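You operate a simulated robot arm through the tools that you are given. There is no shell and no other tool.

The job below is to be done with a simulated robot arm. You get a single attempt, and the scene is never put back.

## Task
Soak the green towel in bowl two: about ten litres at about 40 degrees.
Fine: plug shut, mixed from the hot and cold taps, read on its gauge; taps off, bowl one stays empty.

The check looks at the end state, three seconds after you hand in, the way a careful person would. Anything else that was tipped, shoved, dropped, spilled or broken makes it a failure. Flat cloth is picked up by pressing the open fingertips on it (5 to 10 N) and closing them slowly along it; thin cloth reads only 2 to 8 mm in the jaws.

## Robot
A 7-joint arm with a three-finger gripper, fixed in place. Base frame: the origin is on the floor under the middle of its stand, x ahead of it, y to its left, z up. Lengths are in mm, angles in degrees, forces in N, time in s.
It reaches about 1342 mm from its shoulder. Its first joint turns from -166.0 to 166.0 degrees. Payload 2.69 kg.
The tool frame sits at the grasp point between the pads (the TCP): z along the fingers, y along the line on which they close. The tips reach 30 mm beyond it. The gripper opens to 128 mm; its body begins 117 mm behind the TCP.
Orientation is that of the tool frame in the base frame, as a unit quaternion [w, x, y, z]. With the fingers straight down and closing along the base's y, the tool's x points along the base's -x, its y along +y and its z along -z.

## Interface
- The arm moves only by the tool move_arm. Its argument "targets" is a list of rows, each an object of numbers (a shift or turn left out is 0, a gripper value left out holds the last): "tx", "ty", "tz": the shift along the tool's x, y, z in mm; "wx", "wy", "wz": the turn, a rotation vector about the tool's x, y, z in degrees; "gripper": the finger opening in mm, from 0 to 128. In form: [{"tx": .., "ty": .., "tz": .., "wx": .., "wy": .., "wz": .., "gripper": ..}, ...]. A call has 1 to 20 rows; each row is the pose to reach, as a shift and turn from the pose commanded when the call began, along the tool's axes at that moment. A row lasts 0.2 s, in which the tool goes at most 50 mm and 8.6 degrees; a call with a longer step from one row to the next is refused whole, and so is a gripper value outside its range. A pose out of reach is approached as far as the arm can. The call stops where the force on the tool passes 70 N (or 10 N more than at its start, if that is more) or the arm is blocked; 0.2 s more then pass. The fingers move at their own pace (about 127 mm/s each) and stop on an object; they squeeze with about 30 N. The grip force told is the motor's: it shows also when the fingers shut on nothing. Time passes only in rows, and 0.2 s behind the last, so rows that repeat a pose let the fingers close. The reply holds the time, the measured pose of the TCP, the force on the tool along the base axes, the opening and the grip force, in the units named above and with some noise, with the torque about the TCP (base axes, N m) and any sound that the robot's microphone picked up.
- Cameras (640 x 400 px; columns grow to the right, rows downward): "scene" is fixed at [50.8, -501.1, 1556.1]; the picture's right is [0.75, -0.66, 0.00], its down [-0.34, -0.39, -0.85] and it looks along [0.57, 0.64, -0.52] (base axes); focal length 243 px, centre (320, 200). "wrist" rides on the gripper at [58, 54, -131] in the tool frame; the picture's right is [-0.68, 0.74, 0.00], its down [-0.62, -0.57, -0.55] and it looks along [-0.40, -0.37, 0.84] (tool axes); focal length 234 px, centre (320, 200). There is no depth. A picture from a camera that has moved, and an enlarged one, comes with that camera's place and axes in the base frame and with its lens.
- snapshot(camera): a new picture of that camera. The clock stands still meanwhile.
- move_column(by): moves the trunk up (or, below 0, down) by that many mm; the arm rides with it, the base frame stays. It gives what a move gives, with no picture.
- close_up(camera, box): a new picture of the part [left, top, right, bottom] of that camera's present view, enlarged. The clock stands still meanwhile.
- sign_off(): hands the job in; it is judged then, once.

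Nothing tells you positions but the pictures and the camera data. Unless the task says otherwise, let go and move clear before handing in.

The tools are called after ">>>" by a JSON object that holds its "name" and its "arguments". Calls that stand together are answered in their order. move_arm: Moves the arm, as the interface text tells. Its arguments: {"type":"object","properties":{"targets":{"type":"array","items":{"type":"object","properties":{"tx":{"type":"number"},"ty":{"type":"number"},"tz":{"type":"number"},"wx":{"type":"number"},"wy":{"type":"number"},"wz":{"type":"number"},"gripper":{"type":"number"}}}}},"required":["targets"]} The other tools are called the same way: move_column (by) moves the trunk up or down; snapshot (camera) takes a picture; close_up (camera, box) takes an enlarged picture of a part of a camera's view; sign_off () hands the job in.

At the start:

```text
clock: 0.0
position: [527.5, -232.1, 1423.2]
tcp_rot: [0.0, 0.0, 1.0, 0.0]
wrist_force: [-0.4, 0.3, -0.2]
ft_torque: [0.02, 0.02, 0.01]
opening: 127.9
gripper_force: 0.0
trunk travel left (down, up): [-150.0, 200.0]
```

scene: 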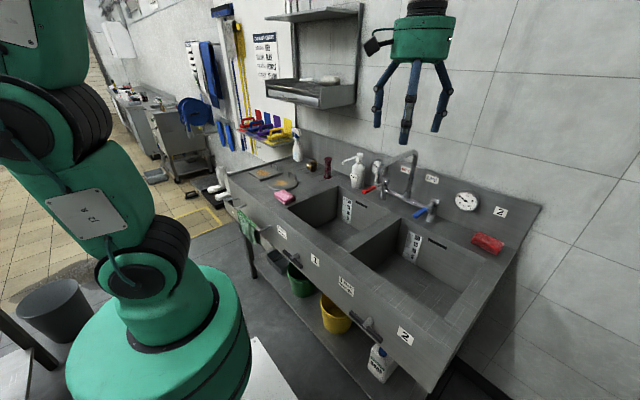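
wrist: 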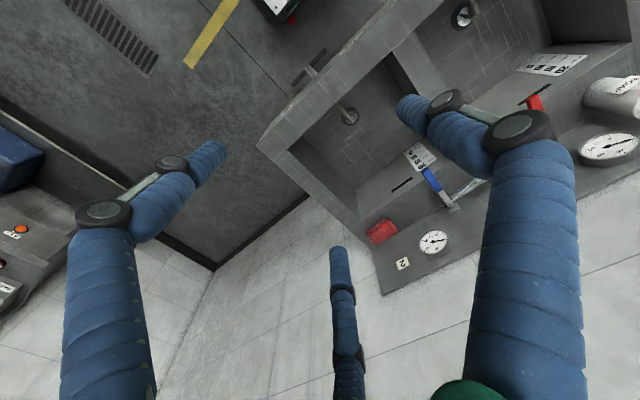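

I see a two-bowl steel sink against a wall, with a mixer that has a red and a blue lever, a dial gauge labelled 2, a green towel hanging at the left front of the sink, and plug handles on the front apron. I'll look closer before moving anything.

>>> {"name": "close_up", "arguments": {"camera": "scene", "box": [340, 130, 540, 255]}}

>>> {"name": "close_up", "arguments": {"camera": "scene", "box": [220, 130, 380, 230]}}

>>> {"name": "close_up", "arguments": {"camera": "scene", "box": [220, 190, 320, 290]}}

>>> {"name": "close_up", "arguments": {"camera": "scene", "box": [260, 220, 460, 390]}}

```text
3.20 times, centred on (440, 192) of scene
camera zoom: at [50.8, -501.1, 1556.1], right [0.75, -0.66, 0.0], down [-0.34, -0.39, -0.85], along [0.57, 0.64, -0.52], focal length 777 px, centre (-64, 224)
```

zoom: 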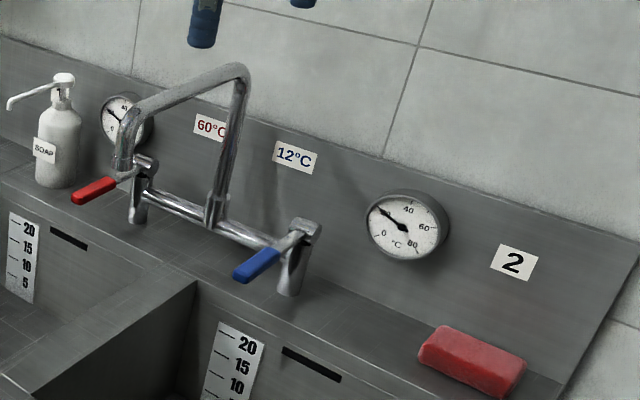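

```text
4.00 times, centred on (300, 180) of scene
camera zoom: at [50.8, -501.1, 1556.1], right [0.75, -0.66, 0.0], down [-0.34, -0.39, -0.85], along [0.57, 0.64, -0.52], focal length 972 px, centre (400, 280)
```

zoom: 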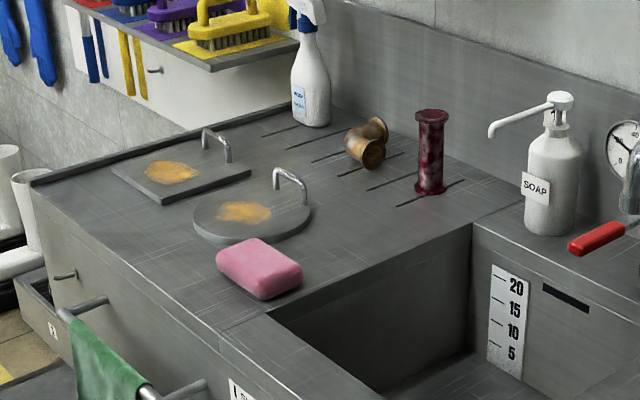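

```text
4.00 times, centred on (270, 240) of scene
camera zoom: at [50.8, -501.1, 1556.1], right [0.75, -0.66, 0.0], down [-0.34, -0.39, -0.85], along [0.57, 0.64, -0.52], focal length 972 px, centre (520, 40)
```

zoom: 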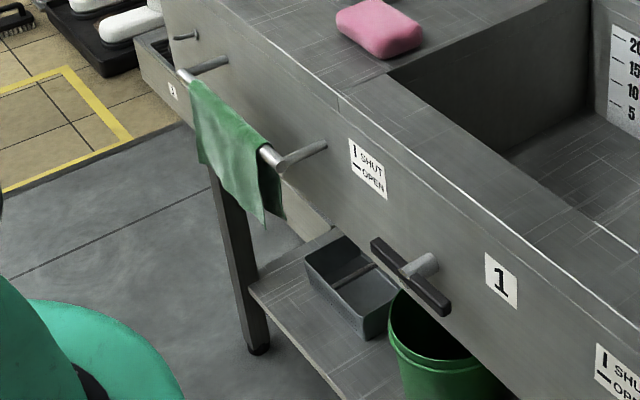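

```text
2.35 times, centred on (360, 305) of scene
camera zoom: at [50.8, -501.1, 1556.1], right [0.75, -0.66, 0.0], down [-0.34, -0.39, -0.85], along [0.57, 0.64, -0.52], focal length 572 px, centre (226, -47)
```

zoom: 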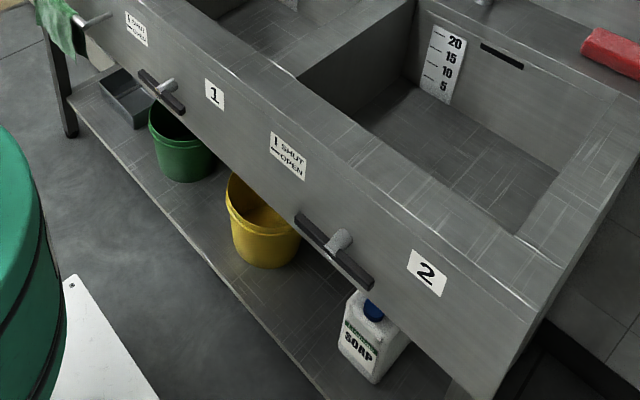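

The sink runs along y with its back wall near x≈1080. Bowl two is on the right (−y), and both drain levers look horizontal, which means OPEN. Next I'll check the spout's position and the details with wrist close-ups.

>>> {"name": "close_up", "arguments": {"camera": "wrist", "box": [360, 60, 520, 160]}}

>>> {"name": "close_up", "arguments": {"camera": "wrist", "box": [360, 130, 520, 290]}}

>>> {"name": "close_up", "arguments": {"camera": "scene", "box": [355, 140, 455, 225]}}

>>> {"name": "close_up", "arguments": {"camera": "scene", "box": [340, 190, 520, 390]}}

```text
4.00 times, centred on (440, 110) of wrist
camera zoom: at [468.7, -178.3, 1552.9], right [0.68, 0.74, 0.0], down [0.62, -0.57, 0.55], along [0.4, -0.37, -0.84], focal length 937 px, centre (-160, 560)
```

zoom: 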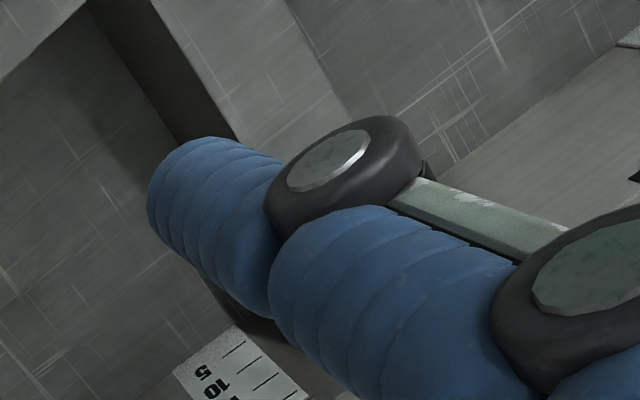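

```text
2.50 times, centred on (440, 210) of wrist
camera zoom: at [468.7, -178.3, 1552.9], right [0.68, 0.74, 0.0], down [0.62, -0.57, 0.55], along [0.4, -0.37, -0.84], focal length 585 px, centre (20, 175)
```

zoom: 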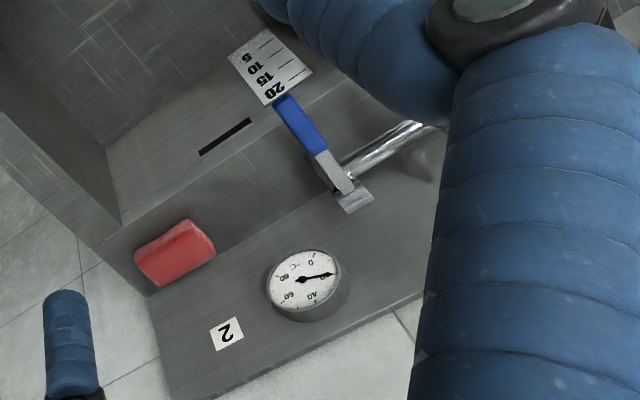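

```text
4.71 times, centred on (405, 182) of scene
camera zoom: at [50.8, -501.1, 1556.1], right [0.75, -0.66, 0.0], down [-0.34, -0.39, -0.85], along [0.57, 0.64, -0.52], focal length 1143 px, centre (-80, 282)
```

zoom: 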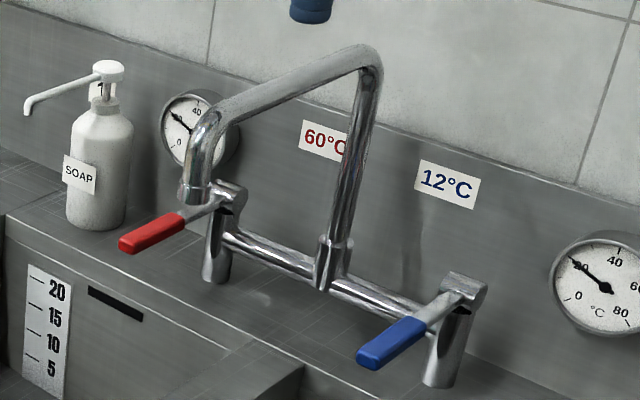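

```text
2.00 times, centred on (430, 290) of scene
camera zoom: at [50.8, -501.1, 1556.1], right [0.75, -0.66, 0.0], down [-0.34, -0.39, -0.85], along [0.57, 0.64, -0.52], focal length 486 px, centre (100, 20)
```

zoom: 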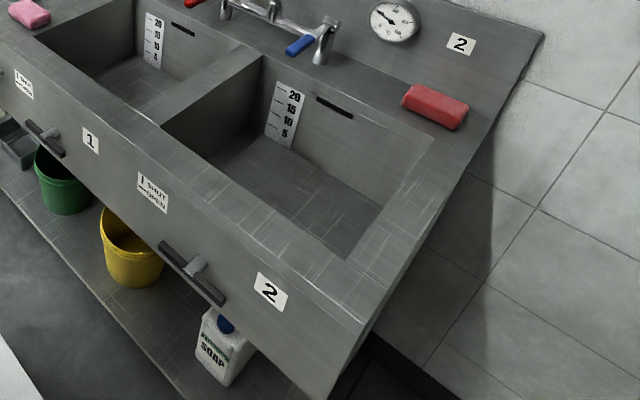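

Reading both cameras together: bowl two spans about x 605–970 and y −420 to −55. The tap levers point forward at z≈1005, and the spout tip is near (815, 5, 1105), roughly over the divider, so it must be swung toward bowl two. I'll close the gripper to see how the fingers come together.

>>> {"name": "move_arm", "arguments": {"targets": [{"gripper": 0}, {"gripper": 0}, {"gripper": 0}, {"gripper": 0}]}}

>>> {"name": "snapshot", "arguments": {"camera": "wrist"}}

>>> {"name": "snapshot", "arguments": {"camera": "scene"}}

```text
clock: 1.0
position: [527.6, -231.3, 1422.7]
tcp_rot: [-0.001, 0.0, 1.0, 0.0]
wrist_force: [-0.6, 0.1, 0.8]
ft_torque: [0.0, 0.01, 0.0]
opening: 2.3
gripper_force: 30.2
trunk travel left (down, up): [-150.0, 200.0]
```

```text
taken
camera wrist: at [468.7, -178.3, 1552.9], right [0.68, 0.74, 0.0], down [0.62, -0.57, 0.55], along [0.4, -0.37, -0.84], focal length 234 px, centre (320, 200)
```

wrist: 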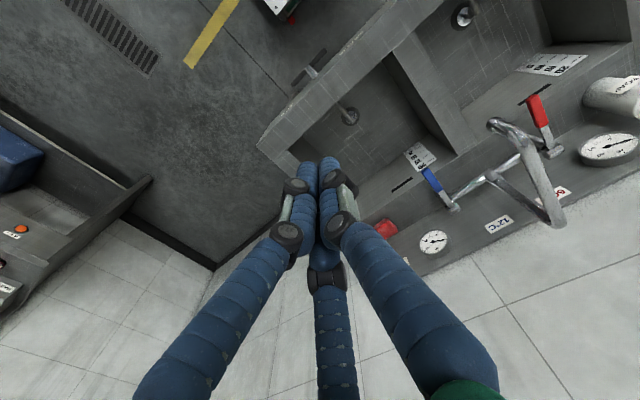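

```text
taken
```

scene: 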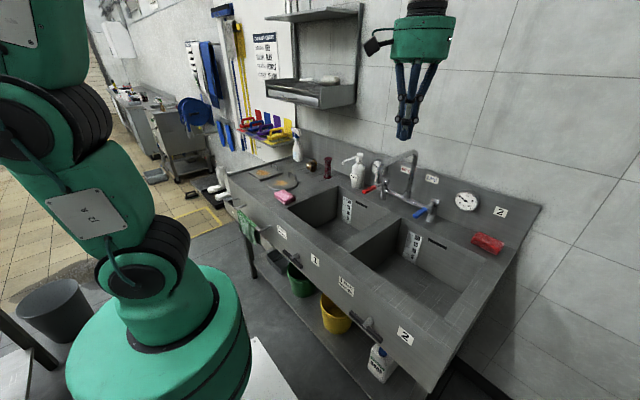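

>>> {"name": "close_up", "arguments": {"camera": "wrist", "box": [400, 60, 640, 260]}}

>>> {"name": "close_up", "arguments": {"camera": "wrist", "box": [240, 20, 480, 220]}}

>>> {"name": "close_up", "arguments": {"camera": "scene", "box": [360, 0, 480, 150]}}

```text
2.00 times, centred on (520, 160) of wrist
camera zoom: at [468.7, -178.3, 1552.9], right [0.68, 0.74, 0.0], down [0.62, -0.57, 0.55], along [0.4, -0.37, -0.84], focal length 468 px, centre (-80, 280)
```

zoom: 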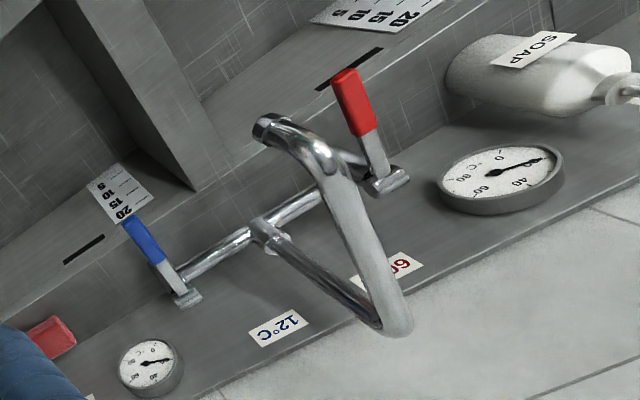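

```text
2.00 times, centred on (360, 120) of wrist
camera zoom: at [468.7, -178.3, 1552.9], right [0.68, 0.74, 0.0], down [0.62, -0.57, 0.55], along [0.4, -0.37, -0.84], focal length 468 px, centre (240, 360)
```

zoom: 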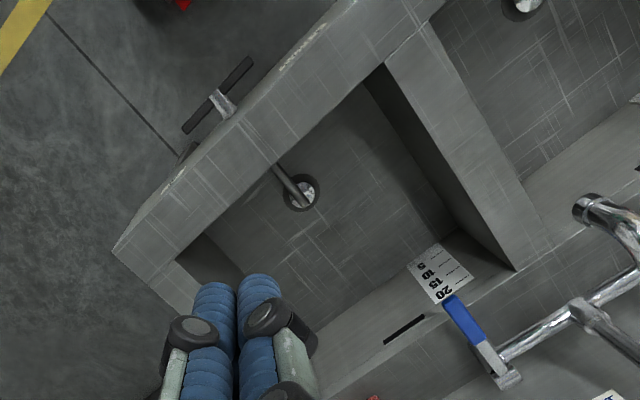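

```text
2.67 times, centred on (420, 75) of scene
camera zoom: at [50.8, -501.1, 1556.1], right [0.75, -0.66, 0.0], down [-0.34, -0.39, -0.85], along [0.57, 0.64, -0.52], focal length 648 px, centre (53, 533)
```

zoom: 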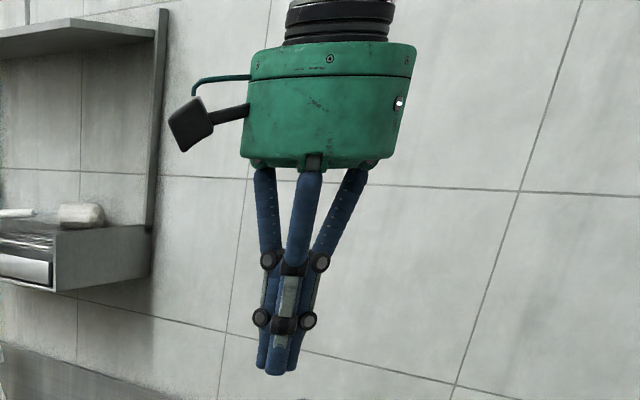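

The three fingers converge into a cluster about 40 mm wide. Next I'll tilt the closed fingers 45° forward and come down in front of the sink toward bowl two's drain lever, whose bar runs along y at about (494, −240, 758).

>>> {"name": "move_arm", "arguments": {"targets": [{"tx": 12.7, "ty": 4.2, "tz": 42.3, "wy": -4.5, "gripper": 0}, {"tx": 25.4, "ty": 8.4, "tz": 84.6, "wy": -9}, {"tx": 38.1, "ty": 12.6, "tz": 126.9, "wy": -13.5}, {"tx": 50.8, "ty": 16.8, "tz": 169.2, "wy": -18}, {"tx": 63.5, "ty": 21, "tz": 211.5, "wy": -22.5}, {"tx": 76.2, "ty": 25.2, "tz": 253.8, "wy": -27}, {"tx": 88.9, "ty": 29.4, "tz": 296.1, "wy": -31.5}, {"tx": 101.6, "ty": 33.6, "tz": 338.4, "wy": -36}, {"tx": 114.3, "ty": 37.8, "tz": 380.7, "wy": -40.5}, {"tx": 127, "ty": 42, "tz": 423, "wy": -45}]}}

>>> {"name": "snapshot", "arguments": {"camera": "scene"}}

>>> {"name": "snapshot", "arguments": {"camera": "wrist"}}

```text
clock: 3.2
position: [395.6, -187.7, 991.0]
tcp_rot: [0.377, 0.002, 0.926, 0.008]
wrist_force: [2.5, -1.7, 4.2]
ft_torque: [0.13, 0.46, 0.12]
opening: 2.1
gripper_force: 29.9
trunk travel left (down, up): [-150.0, 200.0]
```

```text
taken
```

scene: 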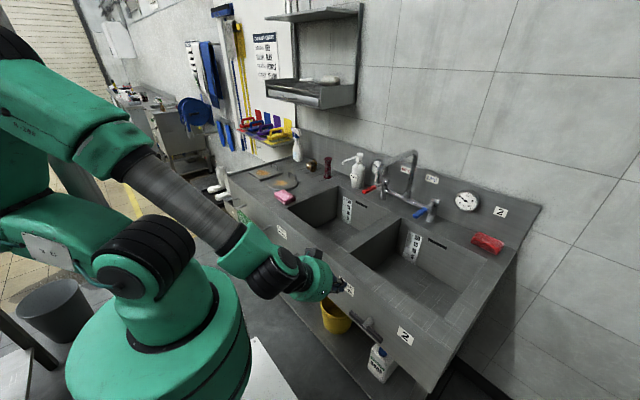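

```text
taken
camera wrist: at [262.7, -134.7, 1044.7], right [0.48, 0.73, 0.48], down [0.06, -0.58, 0.81], along [0.87, -0.37, -0.32], focal length 234 px, centre (320, 200)
```

wrist: 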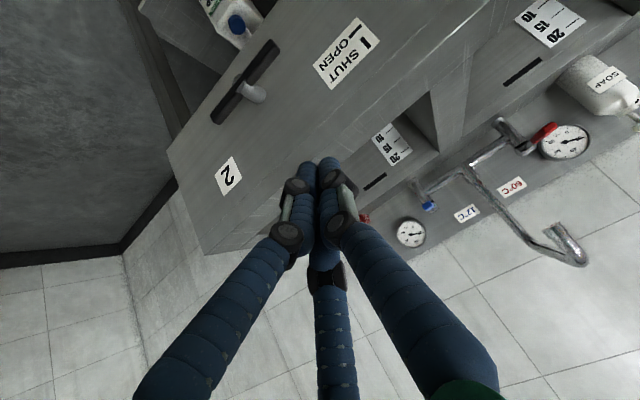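

>>> {"name": "close_up", "arguments": {"camera": "wrist", "box": [180, 20, 340, 120]}}

>>> {"name": "close_up", "arguments": {"camera": "scene", "box": [260, 240, 420, 370]}}

```text
4.00 times, centred on (260, 70) of wrist
camera zoom: at [262.7, -134.7, 1044.7], right [0.48, 0.73, 0.48], down [0.06, -0.58, 0.81], along [0.87, -0.37, -0.32], focal length 937 px, centre (560, 720)
```

zoom: 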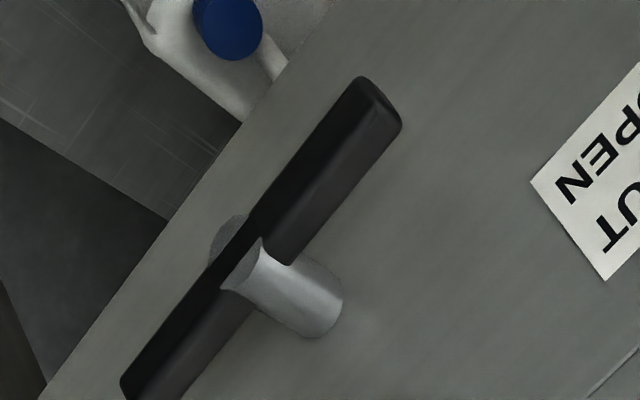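

```text
3.08 times, centred on (340, 305) of scene
camera zoom: at [50.8, -501.1, 1556.1], right [0.75, -0.66, 0.0], down [-0.34, -0.39, -0.85], along [0.57, 0.64, -0.52], focal length 747 px, centre (258, -123)
```

zoom: 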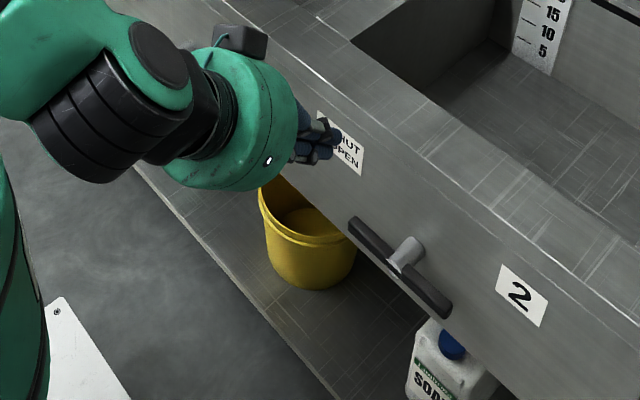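

The lever bar is centred near (490, −242, 757), about 70 mm each side, with the apron behind it at x≈520. I'll bring the fingertips to just above its left end.

>>> {"name": "move_arm", "arguments": {"targets": [{"tx": 13.5, "ty": 0.6, "tz": 34.9, "gripper": 0}, {"tx": 27, "ty": 1.2, "tz": 69.7}, {"tx": 40.5, "ty": 1.8, "tz": 104.6}, {"tx": 54, "ty": 2.4, "tz": 139.4}, {"tx": 67.5, "ty": 3, "tz": 174.3}, {"tx": 67.5, "ty": 3, "tz": 174.3}, {"tx": 67.5, "ty": 3, "tz": 174.3}]}}

>>> {"name": "snapshot", "arguments": {"camera": "wrist"}}

>>> {"name": "close_up", "arguments": {"camera": "scene", "box": [280, 240, 440, 370]}}

```text
clock: 4.8
position: [473.9, -186.7, 827.8]
tcp_rot: [0.383, 0.001, 0.924, 0.0]
wrist_force: [-0.2, -0.3, -0.3]
ft_torque: [-0.03, -0.01, 0.01]
opening: 2.3
gripper_force: 29.6
trunk travel left (down, up): [-150.0, 200.0]
```

```text
taken
camera wrist: at [340.3, -132.2, 878.4], right [0.48, 0.74, 0.48], down [0.05, -0.57, 0.82], along [0.88, -0.37, -0.31], focal length 234 px, centre (320, 200)
```

wrist: 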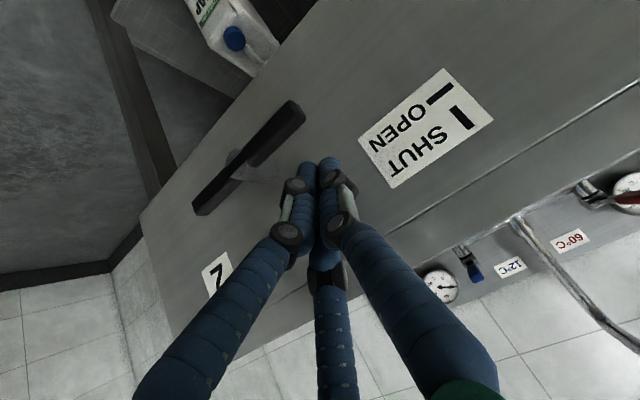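

```text
3.08 times, centred on (360, 305) of scene
camera zoom: at [50.8, -501.1, 1556.1], right [0.75, -0.66, 0.0], down [-0.34, -0.39, -0.85], along [0.57, 0.64, -0.52], focal length 747 px, centre (197, -123)
```

zoom: 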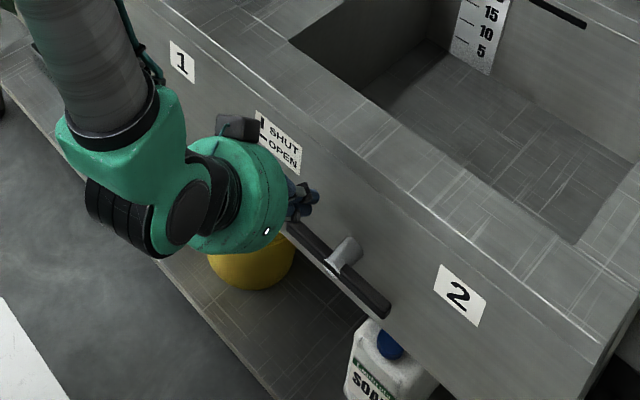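

The triangulation agrees from both cameras. Now I'll push the left end of the bar down, slowly, to about 45° and check the force and picture.

>>> {"name": "move_arm", "arguments": {"targets": [{"tx": 8, "tz": 8, "gripper": 0}, {"tx": 17, "tz": 17}, {"tx": 22, "tz": 22}, {"tx": 27, "tz": 27}, {"tx": 32.5, "ty": 1, "tz": 32.5}, {"tx": 38, "ty": 1, "tz": 38}, {"tx": 43.5, "ty": 0, "tz": 43.5}, {"tx": 49, "ty": -1, "tz": 49}, {"tx": 49, "ty": -1, "tz": 49}]}}

>>> {"name": "snapshot", "arguments": {"camera": "wrist"}}

>>> {"name": "close_up", "arguments": {"camera": "scene", "box": [280, 240, 440, 370]}}

```text
clock: 5.8
position: [480.7, -189.1, 797.8]
tcp_rot: [0.39, -0.002, 0.921, -0.002]
wrist_force: [-11.5, 6.2, 38.5]
ft_torque: [-0.04, 0.02, 0.09]
opening: 1.9
gripper_force: 30.1
trunk travel left (down, up): [-150.0, 200.0]
stopped in row 5: the force on the tool passed its limit at 82 N (the readings are from after the stop); the commanded pose is now the measured one
```

```text
taken
camera wrist: at [345.7, -135.3, 846.0], right [0.47, 0.74, 0.48], down [0.04, -0.56, 0.83], along [0.88, -0.37, -0.29], focal length 234 px, centre (320, 200)
```

wrist: 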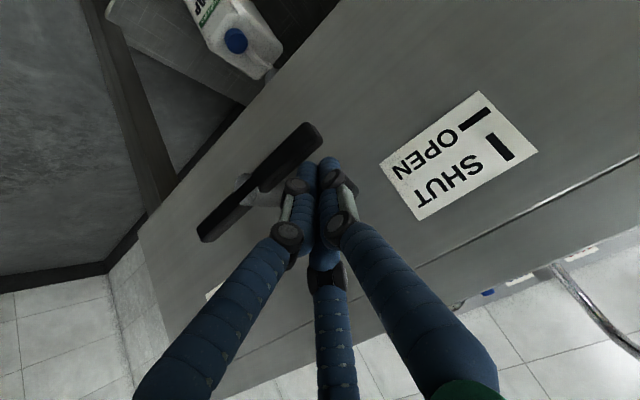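

```text
3.08 times, centred on (360, 305) of scene
camera zoom: at [50.8, -501.1, 1556.1], right [0.75, -0.66, 0.0], down [-0.34, -0.39, -0.85], along [0.57, 0.64, -0.52], focal length 747 px, centre (197, -123)
```

zoom: 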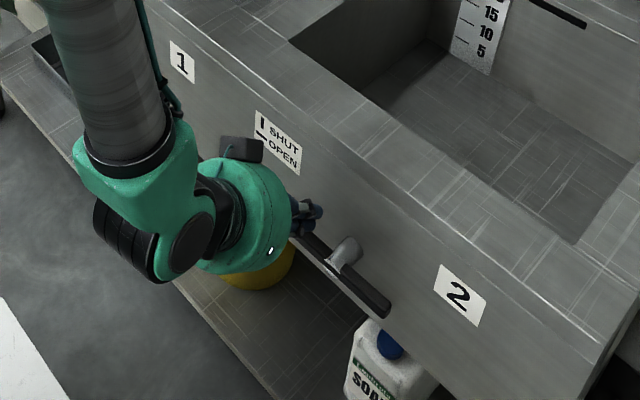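

The left end doesn't go down: it pushed back with 80 N, so the lever is against its stop that way. I'll back off, cross over the bar and push the right end down instead.

>>> {"name": "move_arm", "arguments": {"targets": [{"tx": -19.5, "tz": -27.3, "gripper": 0}, {"tx": -19.5, "ty": -36, "tz": -27.3}, {"tx": -19.5, "ty": -72, "tz": -27.3}, {"tx": -19.5, "ty": -108, "tz": -27.3}, {"tx": -19.5, "ty": -108, "tz": -27.3}]}}

>>> {"name": "snapshot", "arguments": {"camera": "wrist"}}

>>> {"name": "close_up", "arguments": {"camera": "scene", "box": [280, 240, 440, 370]}}

```text
clock: 7.0
position: [475.4, -298.3, 827.0]
tcp_rot: [0.387, 0.0, 0.922, -0.002]
wrist_force: [0.1, 0.3, -0.2]
ft_torque: [-0.01, -0.02, -0.02]
opening: 2.2
gripper_force: 29.9
trunk travel left (down, up): [-150.0, 200.0]
```

```text
taken
camera wrist: at [339.8, -244.6, 876.4], right [0.47, 0.74, 0.48], down [0.04, -0.56, 0.83], along [0.88, -0.37, -0.3], focal length 234 px, centre (320, 200)
```

wrist: 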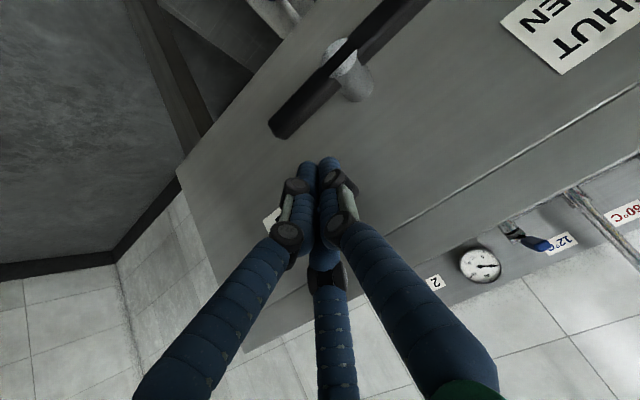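

```text
3.08 times, centred on (360, 305) of scene
camera zoom: at [50.8, -501.1, 1556.1], right [0.75, -0.66, 0.0], down [-0.34, -0.39, -0.85], along [0.57, 0.64, -0.52], focal length 747 px, centre (197, -123)
```

zoom: 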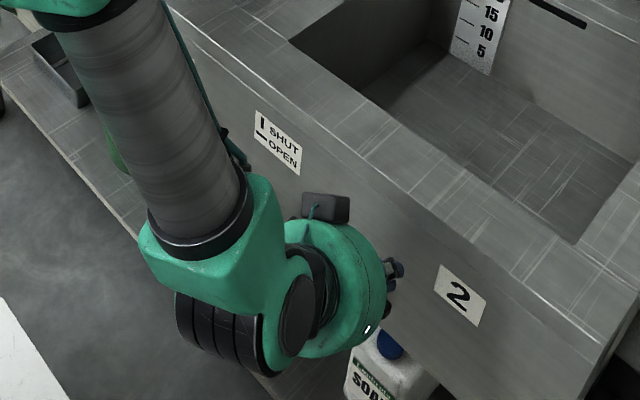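

>>> {"name": "move_arm", "arguments": {"targets": [{"tx": 10.8, "tz": 10.4, "gripper": 0}, {"tx": 18.7, "tz": 18.1}, {"tx": 22.5, "tz": 21.8}, {"tx": 26.5, "tz": 25.7}, {"tx": 30.5, "ty": 0, "tz": 29.6}, {"tx": 35, "ty": -1, "tz": 34}, {"tx": 40, "ty": -1, "tz": 39}, {"tx": 45.5, "ty": 0, "tz": 44.1}, {"tx": 51, "ty": 1, "tz": 49.4}, {"tx": 51, "ty": 1, "tz": 49.4}]}}

>>> {"name": "snapshot", "arguments": {"camera": "wrist"}}

>>> {"name": "close_up", "arguments": {"camera": "scene", "box": [280, 240, 440, 370]}}

```text
clock: 9.2
position: [472.7, -296.4, 756.7]
tcp_rot: [0.387, 0.0, 0.922, -0.002]
wrist_force: [0.7, -0.9, -1.1]
ft_torque: [0.0, 0.02, -0.03]
opening: 2.0
gripper_force: 30.4
trunk travel left (down, up): [-150.0, 200.0]
```

```text
taken
camera wrist: at [338.1, -242.8, 805.4], right [0.47, 0.74, 0.48], down [0.04, -0.56, 0.83], along [0.88, -0.37, -0.3], focal length 234 px, centre (320, 200)
```

wrist: 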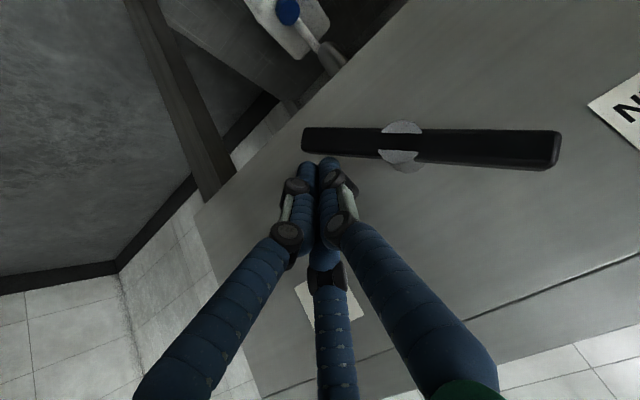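

```text
3.08 times, centred on (360, 305) of scene
camera zoom: at [50.8, -501.1, 1556.1], right [0.75, -0.66, 0.0], down [-0.34, -0.39, -0.85], along [0.57, 0.64, -0.52], focal length 747 px, centre (197, -123)
```

zoom: 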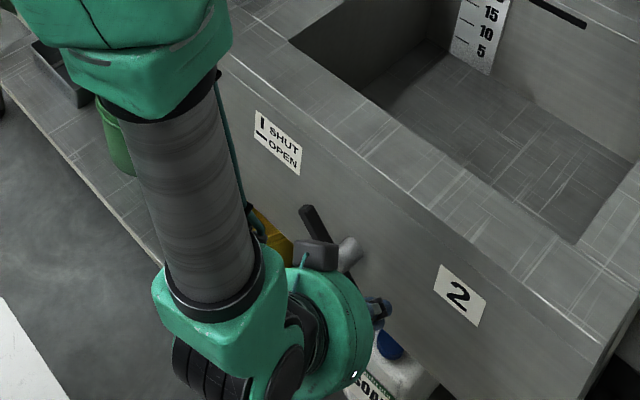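

The right end goes down freely. I'll carry it on to vertical.

>>> {"name": "move_arm", "arguments": {"targets": [{"tx": 5.4, "ty": 2.5, "tz": 5.2, "gripper": 0}, {"tx": 10.8, "ty": 6.5, "tz": 10.4}, {"tx": 16, "ty": 11, "tz": 15.5}, {"tx": 20.5, "ty": 16, "tz": 19.8}, {"tx": 24.5, "ty": 22, "tz": 23.7}, {"tx": 28, "ty": 28, "tz": 27.1}, {"tx": 28, "ty": 28, "tz": 27.1}]}}

>>> {"name": "snapshot", "arguments": {"camera": "wrist"}}

>>> {"name": "close_up", "arguments": {"camera": "scene", "box": [280, 240, 440, 370]}}

```text
clock: 10.8
position: [474.2, -268.9, 719.1]
tcp_rot: [0.385, 0.0, 0.923, 0.003]
wrist_force: [0.0, 0.9, 0.1]
ft_torque: [-0.02, -0.02, -0.01]
opening: 1.9
gripper_force: 30.4
trunk travel left (down, up): [-150.0, 200.0]
```

```text
taken
camera wrist: at [338.8, -216.0, 769.2], right [0.47, 0.73, 0.48], down [0.04, -0.57, 0.82], along [0.88, -0.37, -0.3], focal length 234 px, centre (320, 200)
```

wrist: 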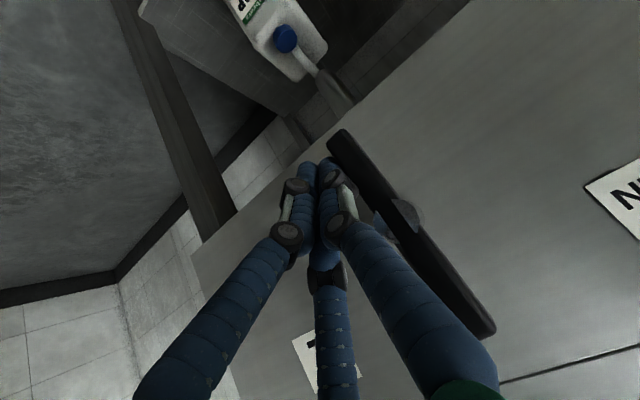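

```text
3.08 times, centred on (360, 305) of scene
camera zoom: at [50.8, -501.1, 1556.1], right [0.75, -0.66, 0.0], down [-0.34, -0.39, -0.85], along [0.57, 0.64, -0.52], focal length 747 px, centre (197, -123)
```

zoom: 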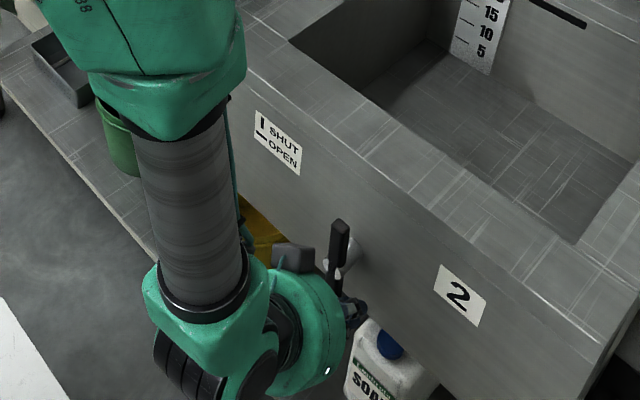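

It's almost vertical. I'll press a little farther toward +y to feel for the SHUT stop.

>>> {"name": "move_arm", "arguments": {"targets": [{"ty": 2, "gripper": 0}, {"ty": 4}, {"ty": 6}, {"ty": 8}]}}

>>> {"name": "close_up", "arguments": {"camera": "wrist", "box": [280, 80, 560, 360]}}

```text
clock: 11.8
position: [474.2, -264.7, 722.6]
tcp_rot: [0.384, 0.001, 0.923, 0.003]
wrist_force: [-15.8, -32.6, -14.0]
ft_torque: [-0.28, 0.1, 0.2]
opening: 1.9
gripper_force: 29.9
out of reach, approached as far as the arm can: row 2, 3, 4
trunk travel left (down, up): [-150.0, 200.0]
```

```text
1.43 times, centred on (420, 220) of wrist
camera zoom: at [340.9, -212.9, 772.4], right [0.48, 0.73, 0.48], down [0.04, -0.57, 0.82], along [0.88, -0.37, -0.3], focal length 334 px, centre (177, 171)
```

zoom: 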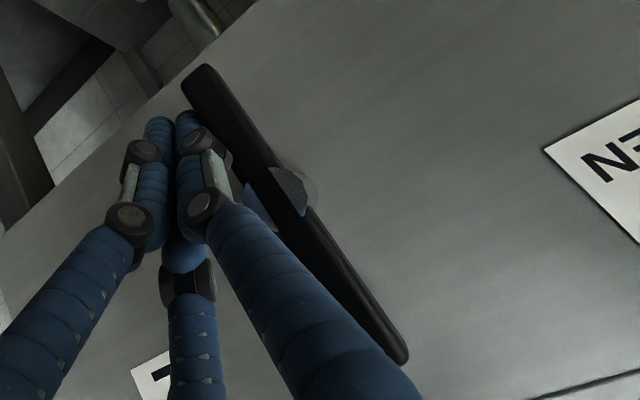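

The bar is firm against its stop at vertical, i.e. SHUT. I'll back away and verify.

>>> {"name": "move_arm", "arguments": {"targets": [{"ty": -15, "gripper": 0}, {"ty": -30}, {"ty": -30, "tz": -40}, {"ty": -30, "tz": -80}, {"ty": -30, "tz": -120}, {"ty": -30, "tx": -30, "tz": -150}, {"ty": -30, "tx": -60, "tz": -180}, {"ty": -30, "tx": -90, "tz": -210}, {"ty": -30, "tx": -120, "tz": -240}]}}

>>> {"name": "snapshot", "arguments": {"camera": "wrist"}}

>>> {"name": "snapshot", "arguments": {"camera": "scene"}}

```text
clock: 13.6
position: [355.5, -232.6, 831.8]
tcp_rot: [0.339, 0.036, 0.937, 0.082]
wrist_force: [0.0, -0.9, -0.1]
ft_torque: [0.02, 0.0, -0.01]
opening: 1.8
gripper_force: 30.2
trunk travel left (down, up): [-150.0, 200.0]
stopped in row 8: the arm was blocked; the commanded pose is now the measured one
```

```text
taken
camera wrist: at [226.4, -189.2, 903.4], right [0.53, 0.64, 0.56], down [0.11, -0.7, 0.7], along [0.84, -0.31, -0.44], focal length 234 px, centre (320, 200)
```

wrist: 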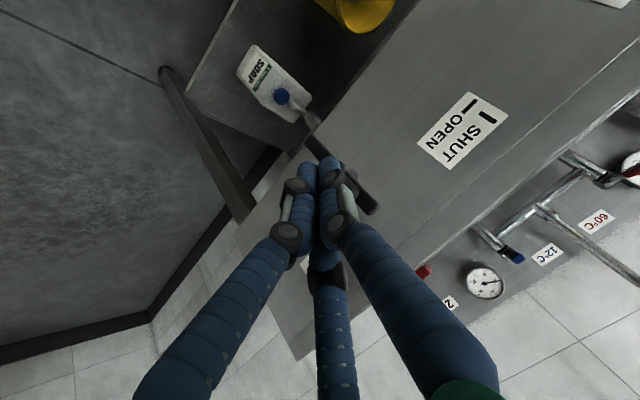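

```text
taken
```

scene: 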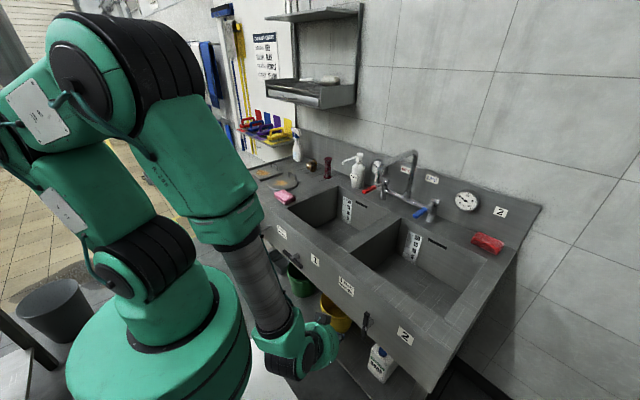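

The lever is now vertical. The arm ran into a fold limit close to its base while retreating, so I'll lift straight up and re-level.

>>> {"name": "close_up", "arguments": {"camera": "scene", "box": [300, 250, 440, 370]}}

>>> {"name": "move_arm", "arguments": {"targets": [{"tx": -18.9, "ty": 5.3, "tz": -22.8, "gripper": 0}, {"tx": -37.7, "ty": 10.7, "tz": -45.5}, {"tx": -62.9, "ty": 17.8, "tz": -75.9}, {"tx": -88, "ty": 25, "tz": -106}, {"tx": -113, "ty": 32, "tz": -136.6}, {"tx": -138.4, "ty": 39, "tz": -167}, {"tx": -138.4, "ty": 39, "tz": -167}]}}

```text
3.33 times, centred on (370, 310) of scene
camera zoom: at [50.8, -501.1, 1556.1], right [0.75, -0.66, 0.0], down [-0.34, -0.39, -0.85], along [0.57, 0.64, -0.52], focal length 810 px, centre (153, -167)
```

zoom: 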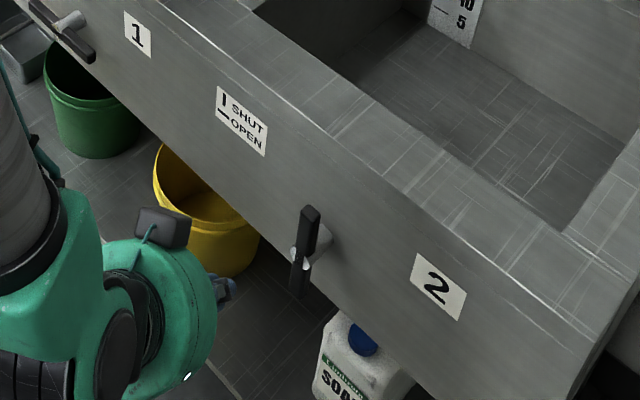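

```text
clock: 14.3
position: [324.8, -179.5, 841.9]
tcp_rot: [0.294, 0.069, 0.941, 0.155]
wrist_force: [0.5, -0.4, 0.3]
ft_torque: [0.04, 0.0, 0.03]
opening: 2.4
gripper_force: 30.2
trunk travel left (down, up): [-150.0, 200.0]
stopped in row 3: the arm was blocked; the commanded pose is now the measured one
```

The lever clearly shows SHUT for bowl two, with bowl one's lever untouched. The arm is folded too tightly against its base, so I'll move forward and up to unfold.

>>> {"name": "move_arm", "arguments": {"targets": [{"tx": -31.5, "ty": 4.3, "tz": -1.6, "gripper": 0}, {"tx": -63, "ty": 8.5, "tz": -3.1}, {"tx": -94.5, "ty": 12.8, "tz": -4.7}, {"tx": -94.5, "ty": 12.8, "tz": -4.7}]}}

>>> {"name": "snapshot", "arguments": {"camera": "scene"}}

```text
clock: 15.3
position: [398.8, -181.5, 895.1]
tcp_rot: [0.29, 0.064, 0.941, 0.16]
wrist_force: [-0.3, -0.3, 0.2]
ft_torque: [0.05, 0.02, 0.06]
opening: 2.1
gripper_force: 29.6
trunk travel left (down, up): [-150.0, 200.0]
```

```text
taken
```

scene: 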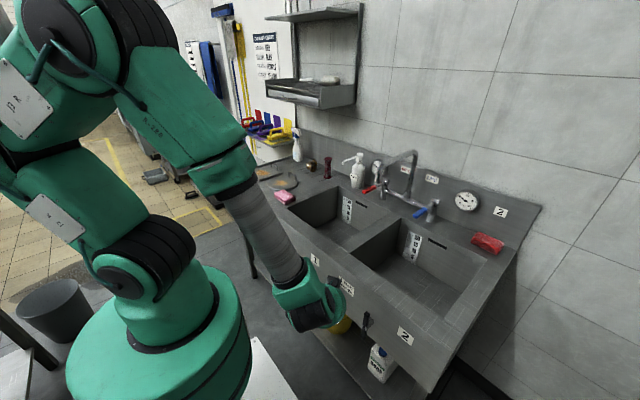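

The arm is free again. I'll raise it, return to fingers-down, and look at the spout from closer.

>>> {"name": "move_arm", "arguments": {"targets": [{"tx": -31.9, "ty": 25.6, "tz": -19.2, "wx": 1.9, "wy": 3.4, "wz": -0.75, "gripper": 0}, {"tx": -63.8, "ty": 51.1, "tz": -38.5, "wx": 3.7, "wy": 6.8, "wz": -1.5}, {"tx": -95.7, "ty": 76.7, "tz": -57.7, "wx": 5.6, "wy": 10.2, "wz": -2.25}, {"tx": -127.6, "ty": 102.2, "tz": -76.9, "wx": 7.5, "wy": 13.6, "wz": -3}, {"tx": -159.5, "ty": 127.8, "tz": -96.2, "wx": 9.35, "wy": 16.95, "wz": -3.75}, {"tx": -191.4, "ty": 153.4, "tz": -115.4, "wx": 11.2, "wy": 20.3, "wz": -4.5}, {"tx": -223.3, "ty": 178.9, "tz": -134.6, "wx": 13.1, "wy": 23.7, "wz": -5.25}, {"tx": -255.2, "ty": 204.5, "tz": -153.8, "wx": 15, "wy": 27.1, "wz": -6}, {"tx": -287.1, "ty": 230, "tz": -173.1, "wx": 16.8, "wy": 30.5, "wz": -6.75}, {"tx": -319, "ty": 255.6, "tz": -192.3, "wx": 18.7, "wy": 33.9, "wz": -7.5}, {"tx": -319, "ty": 255.6, "tz": -192.3, "wx": 18.7, "wy": 33.9, "wz": -7.5}]}}

>>> {"name": "snapshot", "arguments": {"camera": "wrist"}}

>>> {"name": "snapshot", "arguments": {"camera": "scene"}}

```text
clock: 17.7
position: [558.6, -67.2, 1305.1]
tcp_rot: [0.003, 0.004, 1.0, -0.005]
wrist_force: [0.9, 0.0, -0.8]
ft_torque: [0.01, 0.05, -0.03]
opening: 1.9
gripper_force: 30.1
trunk travel left (down, up): [-150.0, 200.0]
```

```text
taken
camera wrist: at [499.6, -11.2, 1434.6], right [0.68, 0.73, 0.0], down [0.61, -0.57, 0.56], along [0.41, -0.38, -0.83], focal length 234 px, centre (320, 200)
```

wrist: 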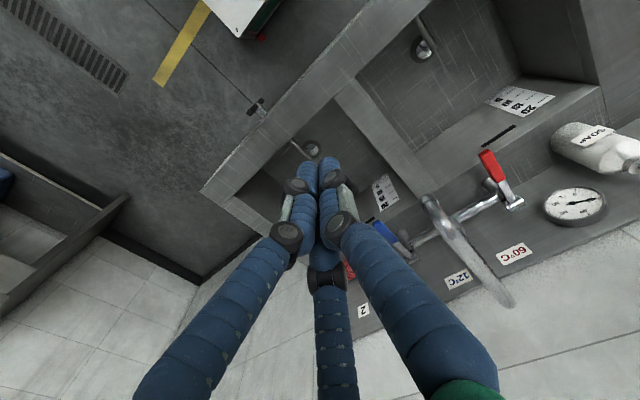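

```text
taken
```

scene: 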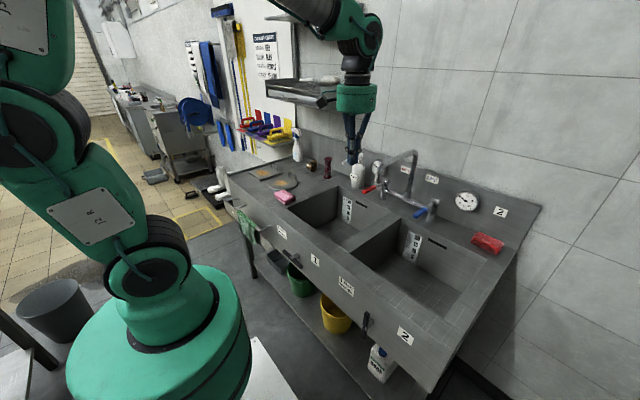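

The spout points straight out from the wall at y≈−28, over the divider. I'll come over to its left (+y) side and lower the closed fingers beside it.

>>> {"name": "move_arm", "arguments": {"targets": [{"tx": -42.5, "ty": 20, "tz": 0, "gripper": 0}, {"tx": -85, "ty": 40}, {"tx": -127.5, "ty": 60}, {"tx": -170, "ty": 80}, {"tx": -212.5, "ty": 100}, {"tx": -255, "ty": 120}, {"tx": -255, "ty": 120, "tz": 40}, {"tx": -255, "ty": 120, "tz": 80}, {"tx": -255, "ty": 120, "tz": 120}, {"tx": -255, "ty": 120, "tz": 150}, {"tx": -255, "ty": 120, "tz": 150}]}}

>>> {"name": "snapshot", "arguments": {"camera": "wrist"}}

>>> {"name": "close_up", "arguments": {"camera": "scene", "box": [320, 90, 480, 230]}}

```text
clock: 20.1
position: [815.0, 49.9, 1157.8]
tcp_rot: [0.005, 0.005, 1.0, -0.005]
wrist_force: [0.5, -0.8, 0.6]
ft_torque: [-0.03, 0.02, 0.02]
opening: 2.4
gripper_force: 29.6
trunk travel left (down, up): [-150.0, 200.0]
```

```text
taken
camera wrist: at [757.3, 105.2, 1287.2], right [0.68, 0.73, 0.0], down [0.6, -0.57, 0.56], along [0.41, -0.38, -0.83], focal length 234 px, centre (320, 200)
```

wrist: 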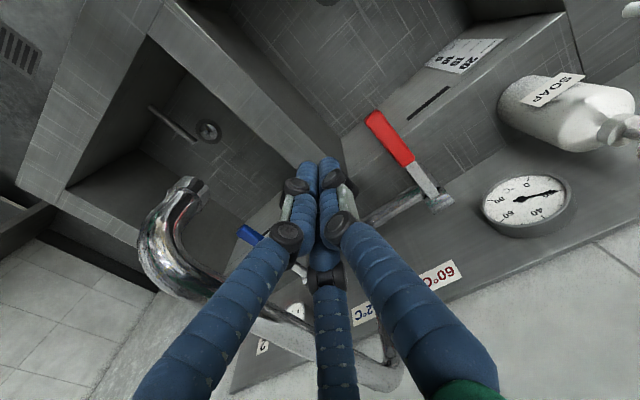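

```text
2.86 times, centred on (400, 160) of scene
camera zoom: at [50.8, -501.1, 1556.1], right [0.75, -0.66, 0.0], down [-0.34, -0.39, -0.85], along [0.57, 0.64, -0.52], focal length 694 px, centre (91, 314)
```

zoom: 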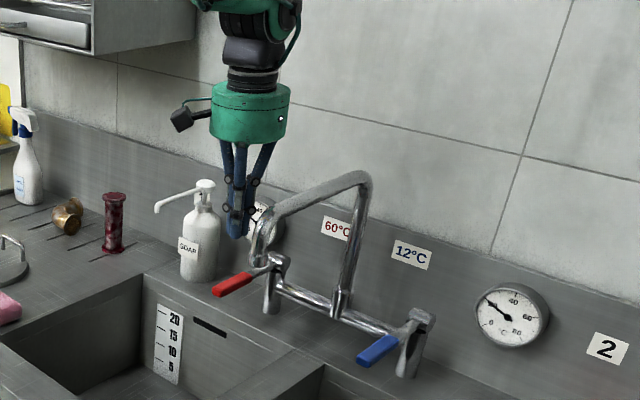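

The fingers are on the left of the spout's end, level with it. Now I'll sweep it slowly around toward bowl two along its arc.

>>> {"name": "move_arm", "arguments": {"targets": [{"ty": -16, "gripper": 0}, {"tx": -1, "ty": -32}, {"tx": -2, "ty": -42}, {"tx": -2, "ty": -52}, {"tx": -1, "ty": -65}, {"tx": 0, "ty": -78}, {"tx": -1, "ty": -91}, {"tx": -2, "ty": -103}, {"tx": -4, "ty": -116}, {"tx": -6, "ty": -128}, {"tx": -10, "ty": -142}, {"tx": -14, "ty": -156}, {"tx": -14, "ty": -156}]}}

>>> {"name": "close_up", "arguments": {"camera": "scene", "box": [320, 90, 480, 230]}}

>>> {"name": "snapshot", "arguments": {"camera": "wrist"}}

```text
clock: 22.9
position: [829.8, -106.8, 1158.7]
tcp_rot: [0.005, 0.007, 1.0, -0.005]
wrist_force: [-0.3, -0.4, -0.7]
ft_torque: [0.02, -0.01, -0.02]
opening: 2.2
gripper_force: 30.5
trunk travel left (down, up): [-150.0, 200.0]
```

```text
2.86 times, centred on (400, 160) of scene
camera zoom: at [50.8, -501.1, 1556.1], right [0.75, -0.66, 0.0], down [-0.34, -0.39, -0.85], along [0.57, 0.64, -0.52], focal length 694 px, centre (91, 314)
```

zoom: 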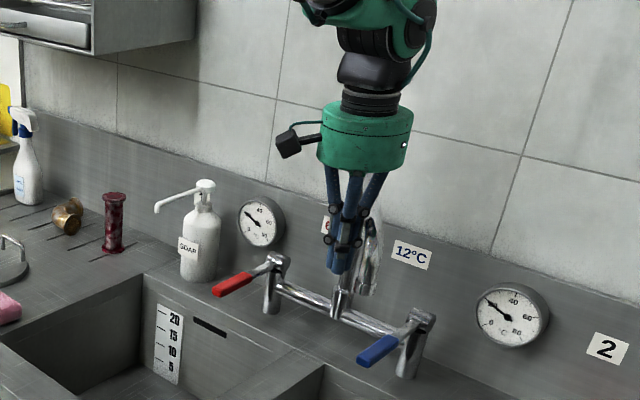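

```text
taken
camera wrist: at [770.2, -52.1, 1287.9], right [0.68, 0.73, 0.0], down [0.6, -0.57, 0.56], along [0.41, -0.38, -0.83], focal length 234 px, centre (320, 200)
```

wrist: 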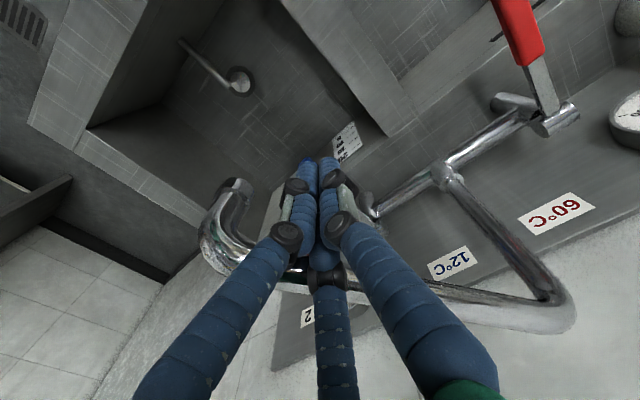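

The spout follows. I'll take it on to about 60° so it's well over bowl two, then back off.

>>> {"name": "move_arm", "arguments": {"targets": [{"tx": -4, "ty": -11, "gripper": 0}, {"tx": -10, "ty": -23}, {"tx": -18, "ty": -36}, {"tx": -26, "ty": -48}, {"tx": -34, "ty": -58}, {"tx": -42, "ty": -67}, {"tx": -53, "ty": -77}, {"tx": -63, "ty": -87}, {"tx": -63, "ty": -87}, {"tx": -46, "ty": -77}, {"tx": -20, "ty": -62}, {"tx": 10, "ty": -45}, {"tx": 40, "ty": -25}, {"tx": 80, "ty": -5}]}}

>>> {"name": "close_up", "arguments": {"camera": "scene", "box": [320, 90, 480, 230]}}

>>> {"name": "snapshot", "arguments": {"camera": "wrist"}}

```text
clock: 24.1
position: [852.3, -152.7, 1157.9]
tcp_rot: [-0.002, 0.003, 1.0, -0.003]
wrist_force: [-39.5, 23.2, 15.1]
ft_torque: [-1.13, -1.96, -0.07]
opening: 2.1
gripper_force: 29.9
trunk travel left (down, up): [-150.0, 200.0]
stopped in row 5: the force on the tool passed its limit at 87 N (the readings are from after the stop); the commanded pose is now the measured one
```

```text
2.86 times, centred on (400, 160) of scene
camera zoom: at [50.8, -501.1, 1556.1], right [0.75, -0.66, 0.0], down [-0.34, -0.39, -0.85], along [0.57, 0.64, -0.52], focal length 694 px, centre (91, 314)
```

zoom: 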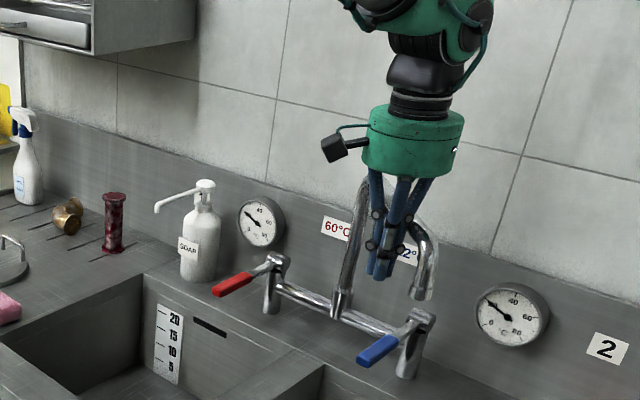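

```text
taken
camera wrist: at [794.7, -98.3, 1289.2], right [0.68, 0.73, -0.01], down [0.61, -0.57, 0.55], along [0.4, -0.38, -0.84], focal length 234 px, centre (320, 200)
```

wrist: 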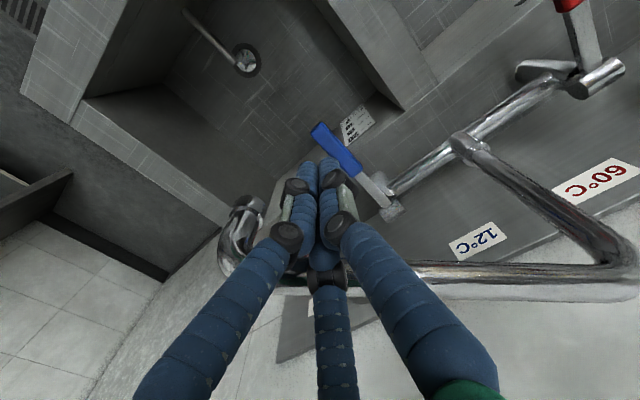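

The spout reached its end stop at about 45°, with the tip near (833, −214), well inside bowl two. I'll back off and check that it stays put.

>>> {"name": "move_arm", "arguments": {"targets": [{"tx": 20, "ty": 20, "gripper": 0}, {"tx": 45, "ty": 45}, {"tx": 75, "ty": 75}, {"tx": 105, "ty": 105}, {"tx": 135, "ty": 135}, {"tx": 165, "ty": 165}, {"tx": 195, "ty": 170}, {"tx": 195, "ty": 170}]}}

>>> {"name": "snapshot", "arguments": {"camera": "wrist"}}

>>> {"name": "close_up", "arguments": {"camera": "scene", "box": [340, 130, 480, 230]}}

```text
clock: 25.9
position: [661.9, 16.8, 1156.6]
tcp_rot: [-0.002, 0.005, 1.0, -0.001]
wrist_force: [-0.6, -0.5, 0.1]
ft_torque: [0.02, -0.03, -0.06]
opening: 2.0
gripper_force: 30.3
trunk travel left (down, up): [-150.0, 200.0]
```

```text
taken
camera wrist: at [604.4, 70.9, 1286.8], right [0.68, 0.73, -0.01], down [0.61, -0.57, 0.55], along [0.4, -0.38, -0.84], focal length 234 px, centre (320, 200)
```

wrist: 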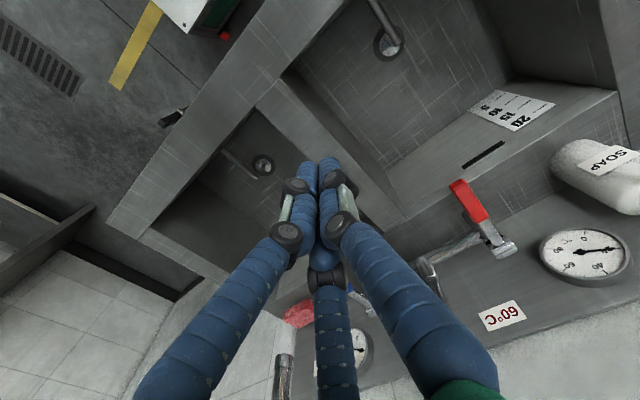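

```text
4.00 times, centred on (410, 180) of scene
camera zoom: at [50.8, -501.1, 1556.1], right [0.75, -0.66, 0.0], down [-0.34, -0.39, -0.85], along [0.57, 0.64, -0.52], focal length 972 px, centre (-40, 280)
```

zoom: 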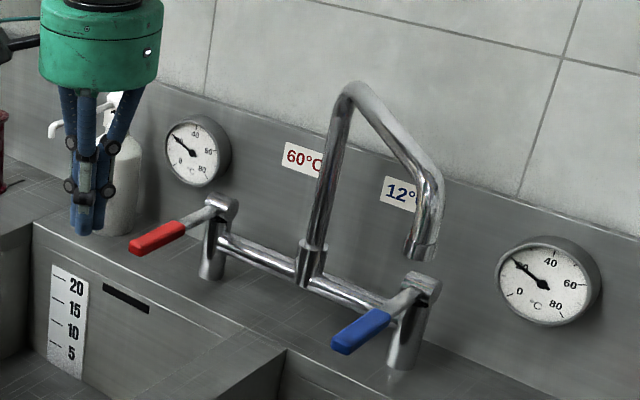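

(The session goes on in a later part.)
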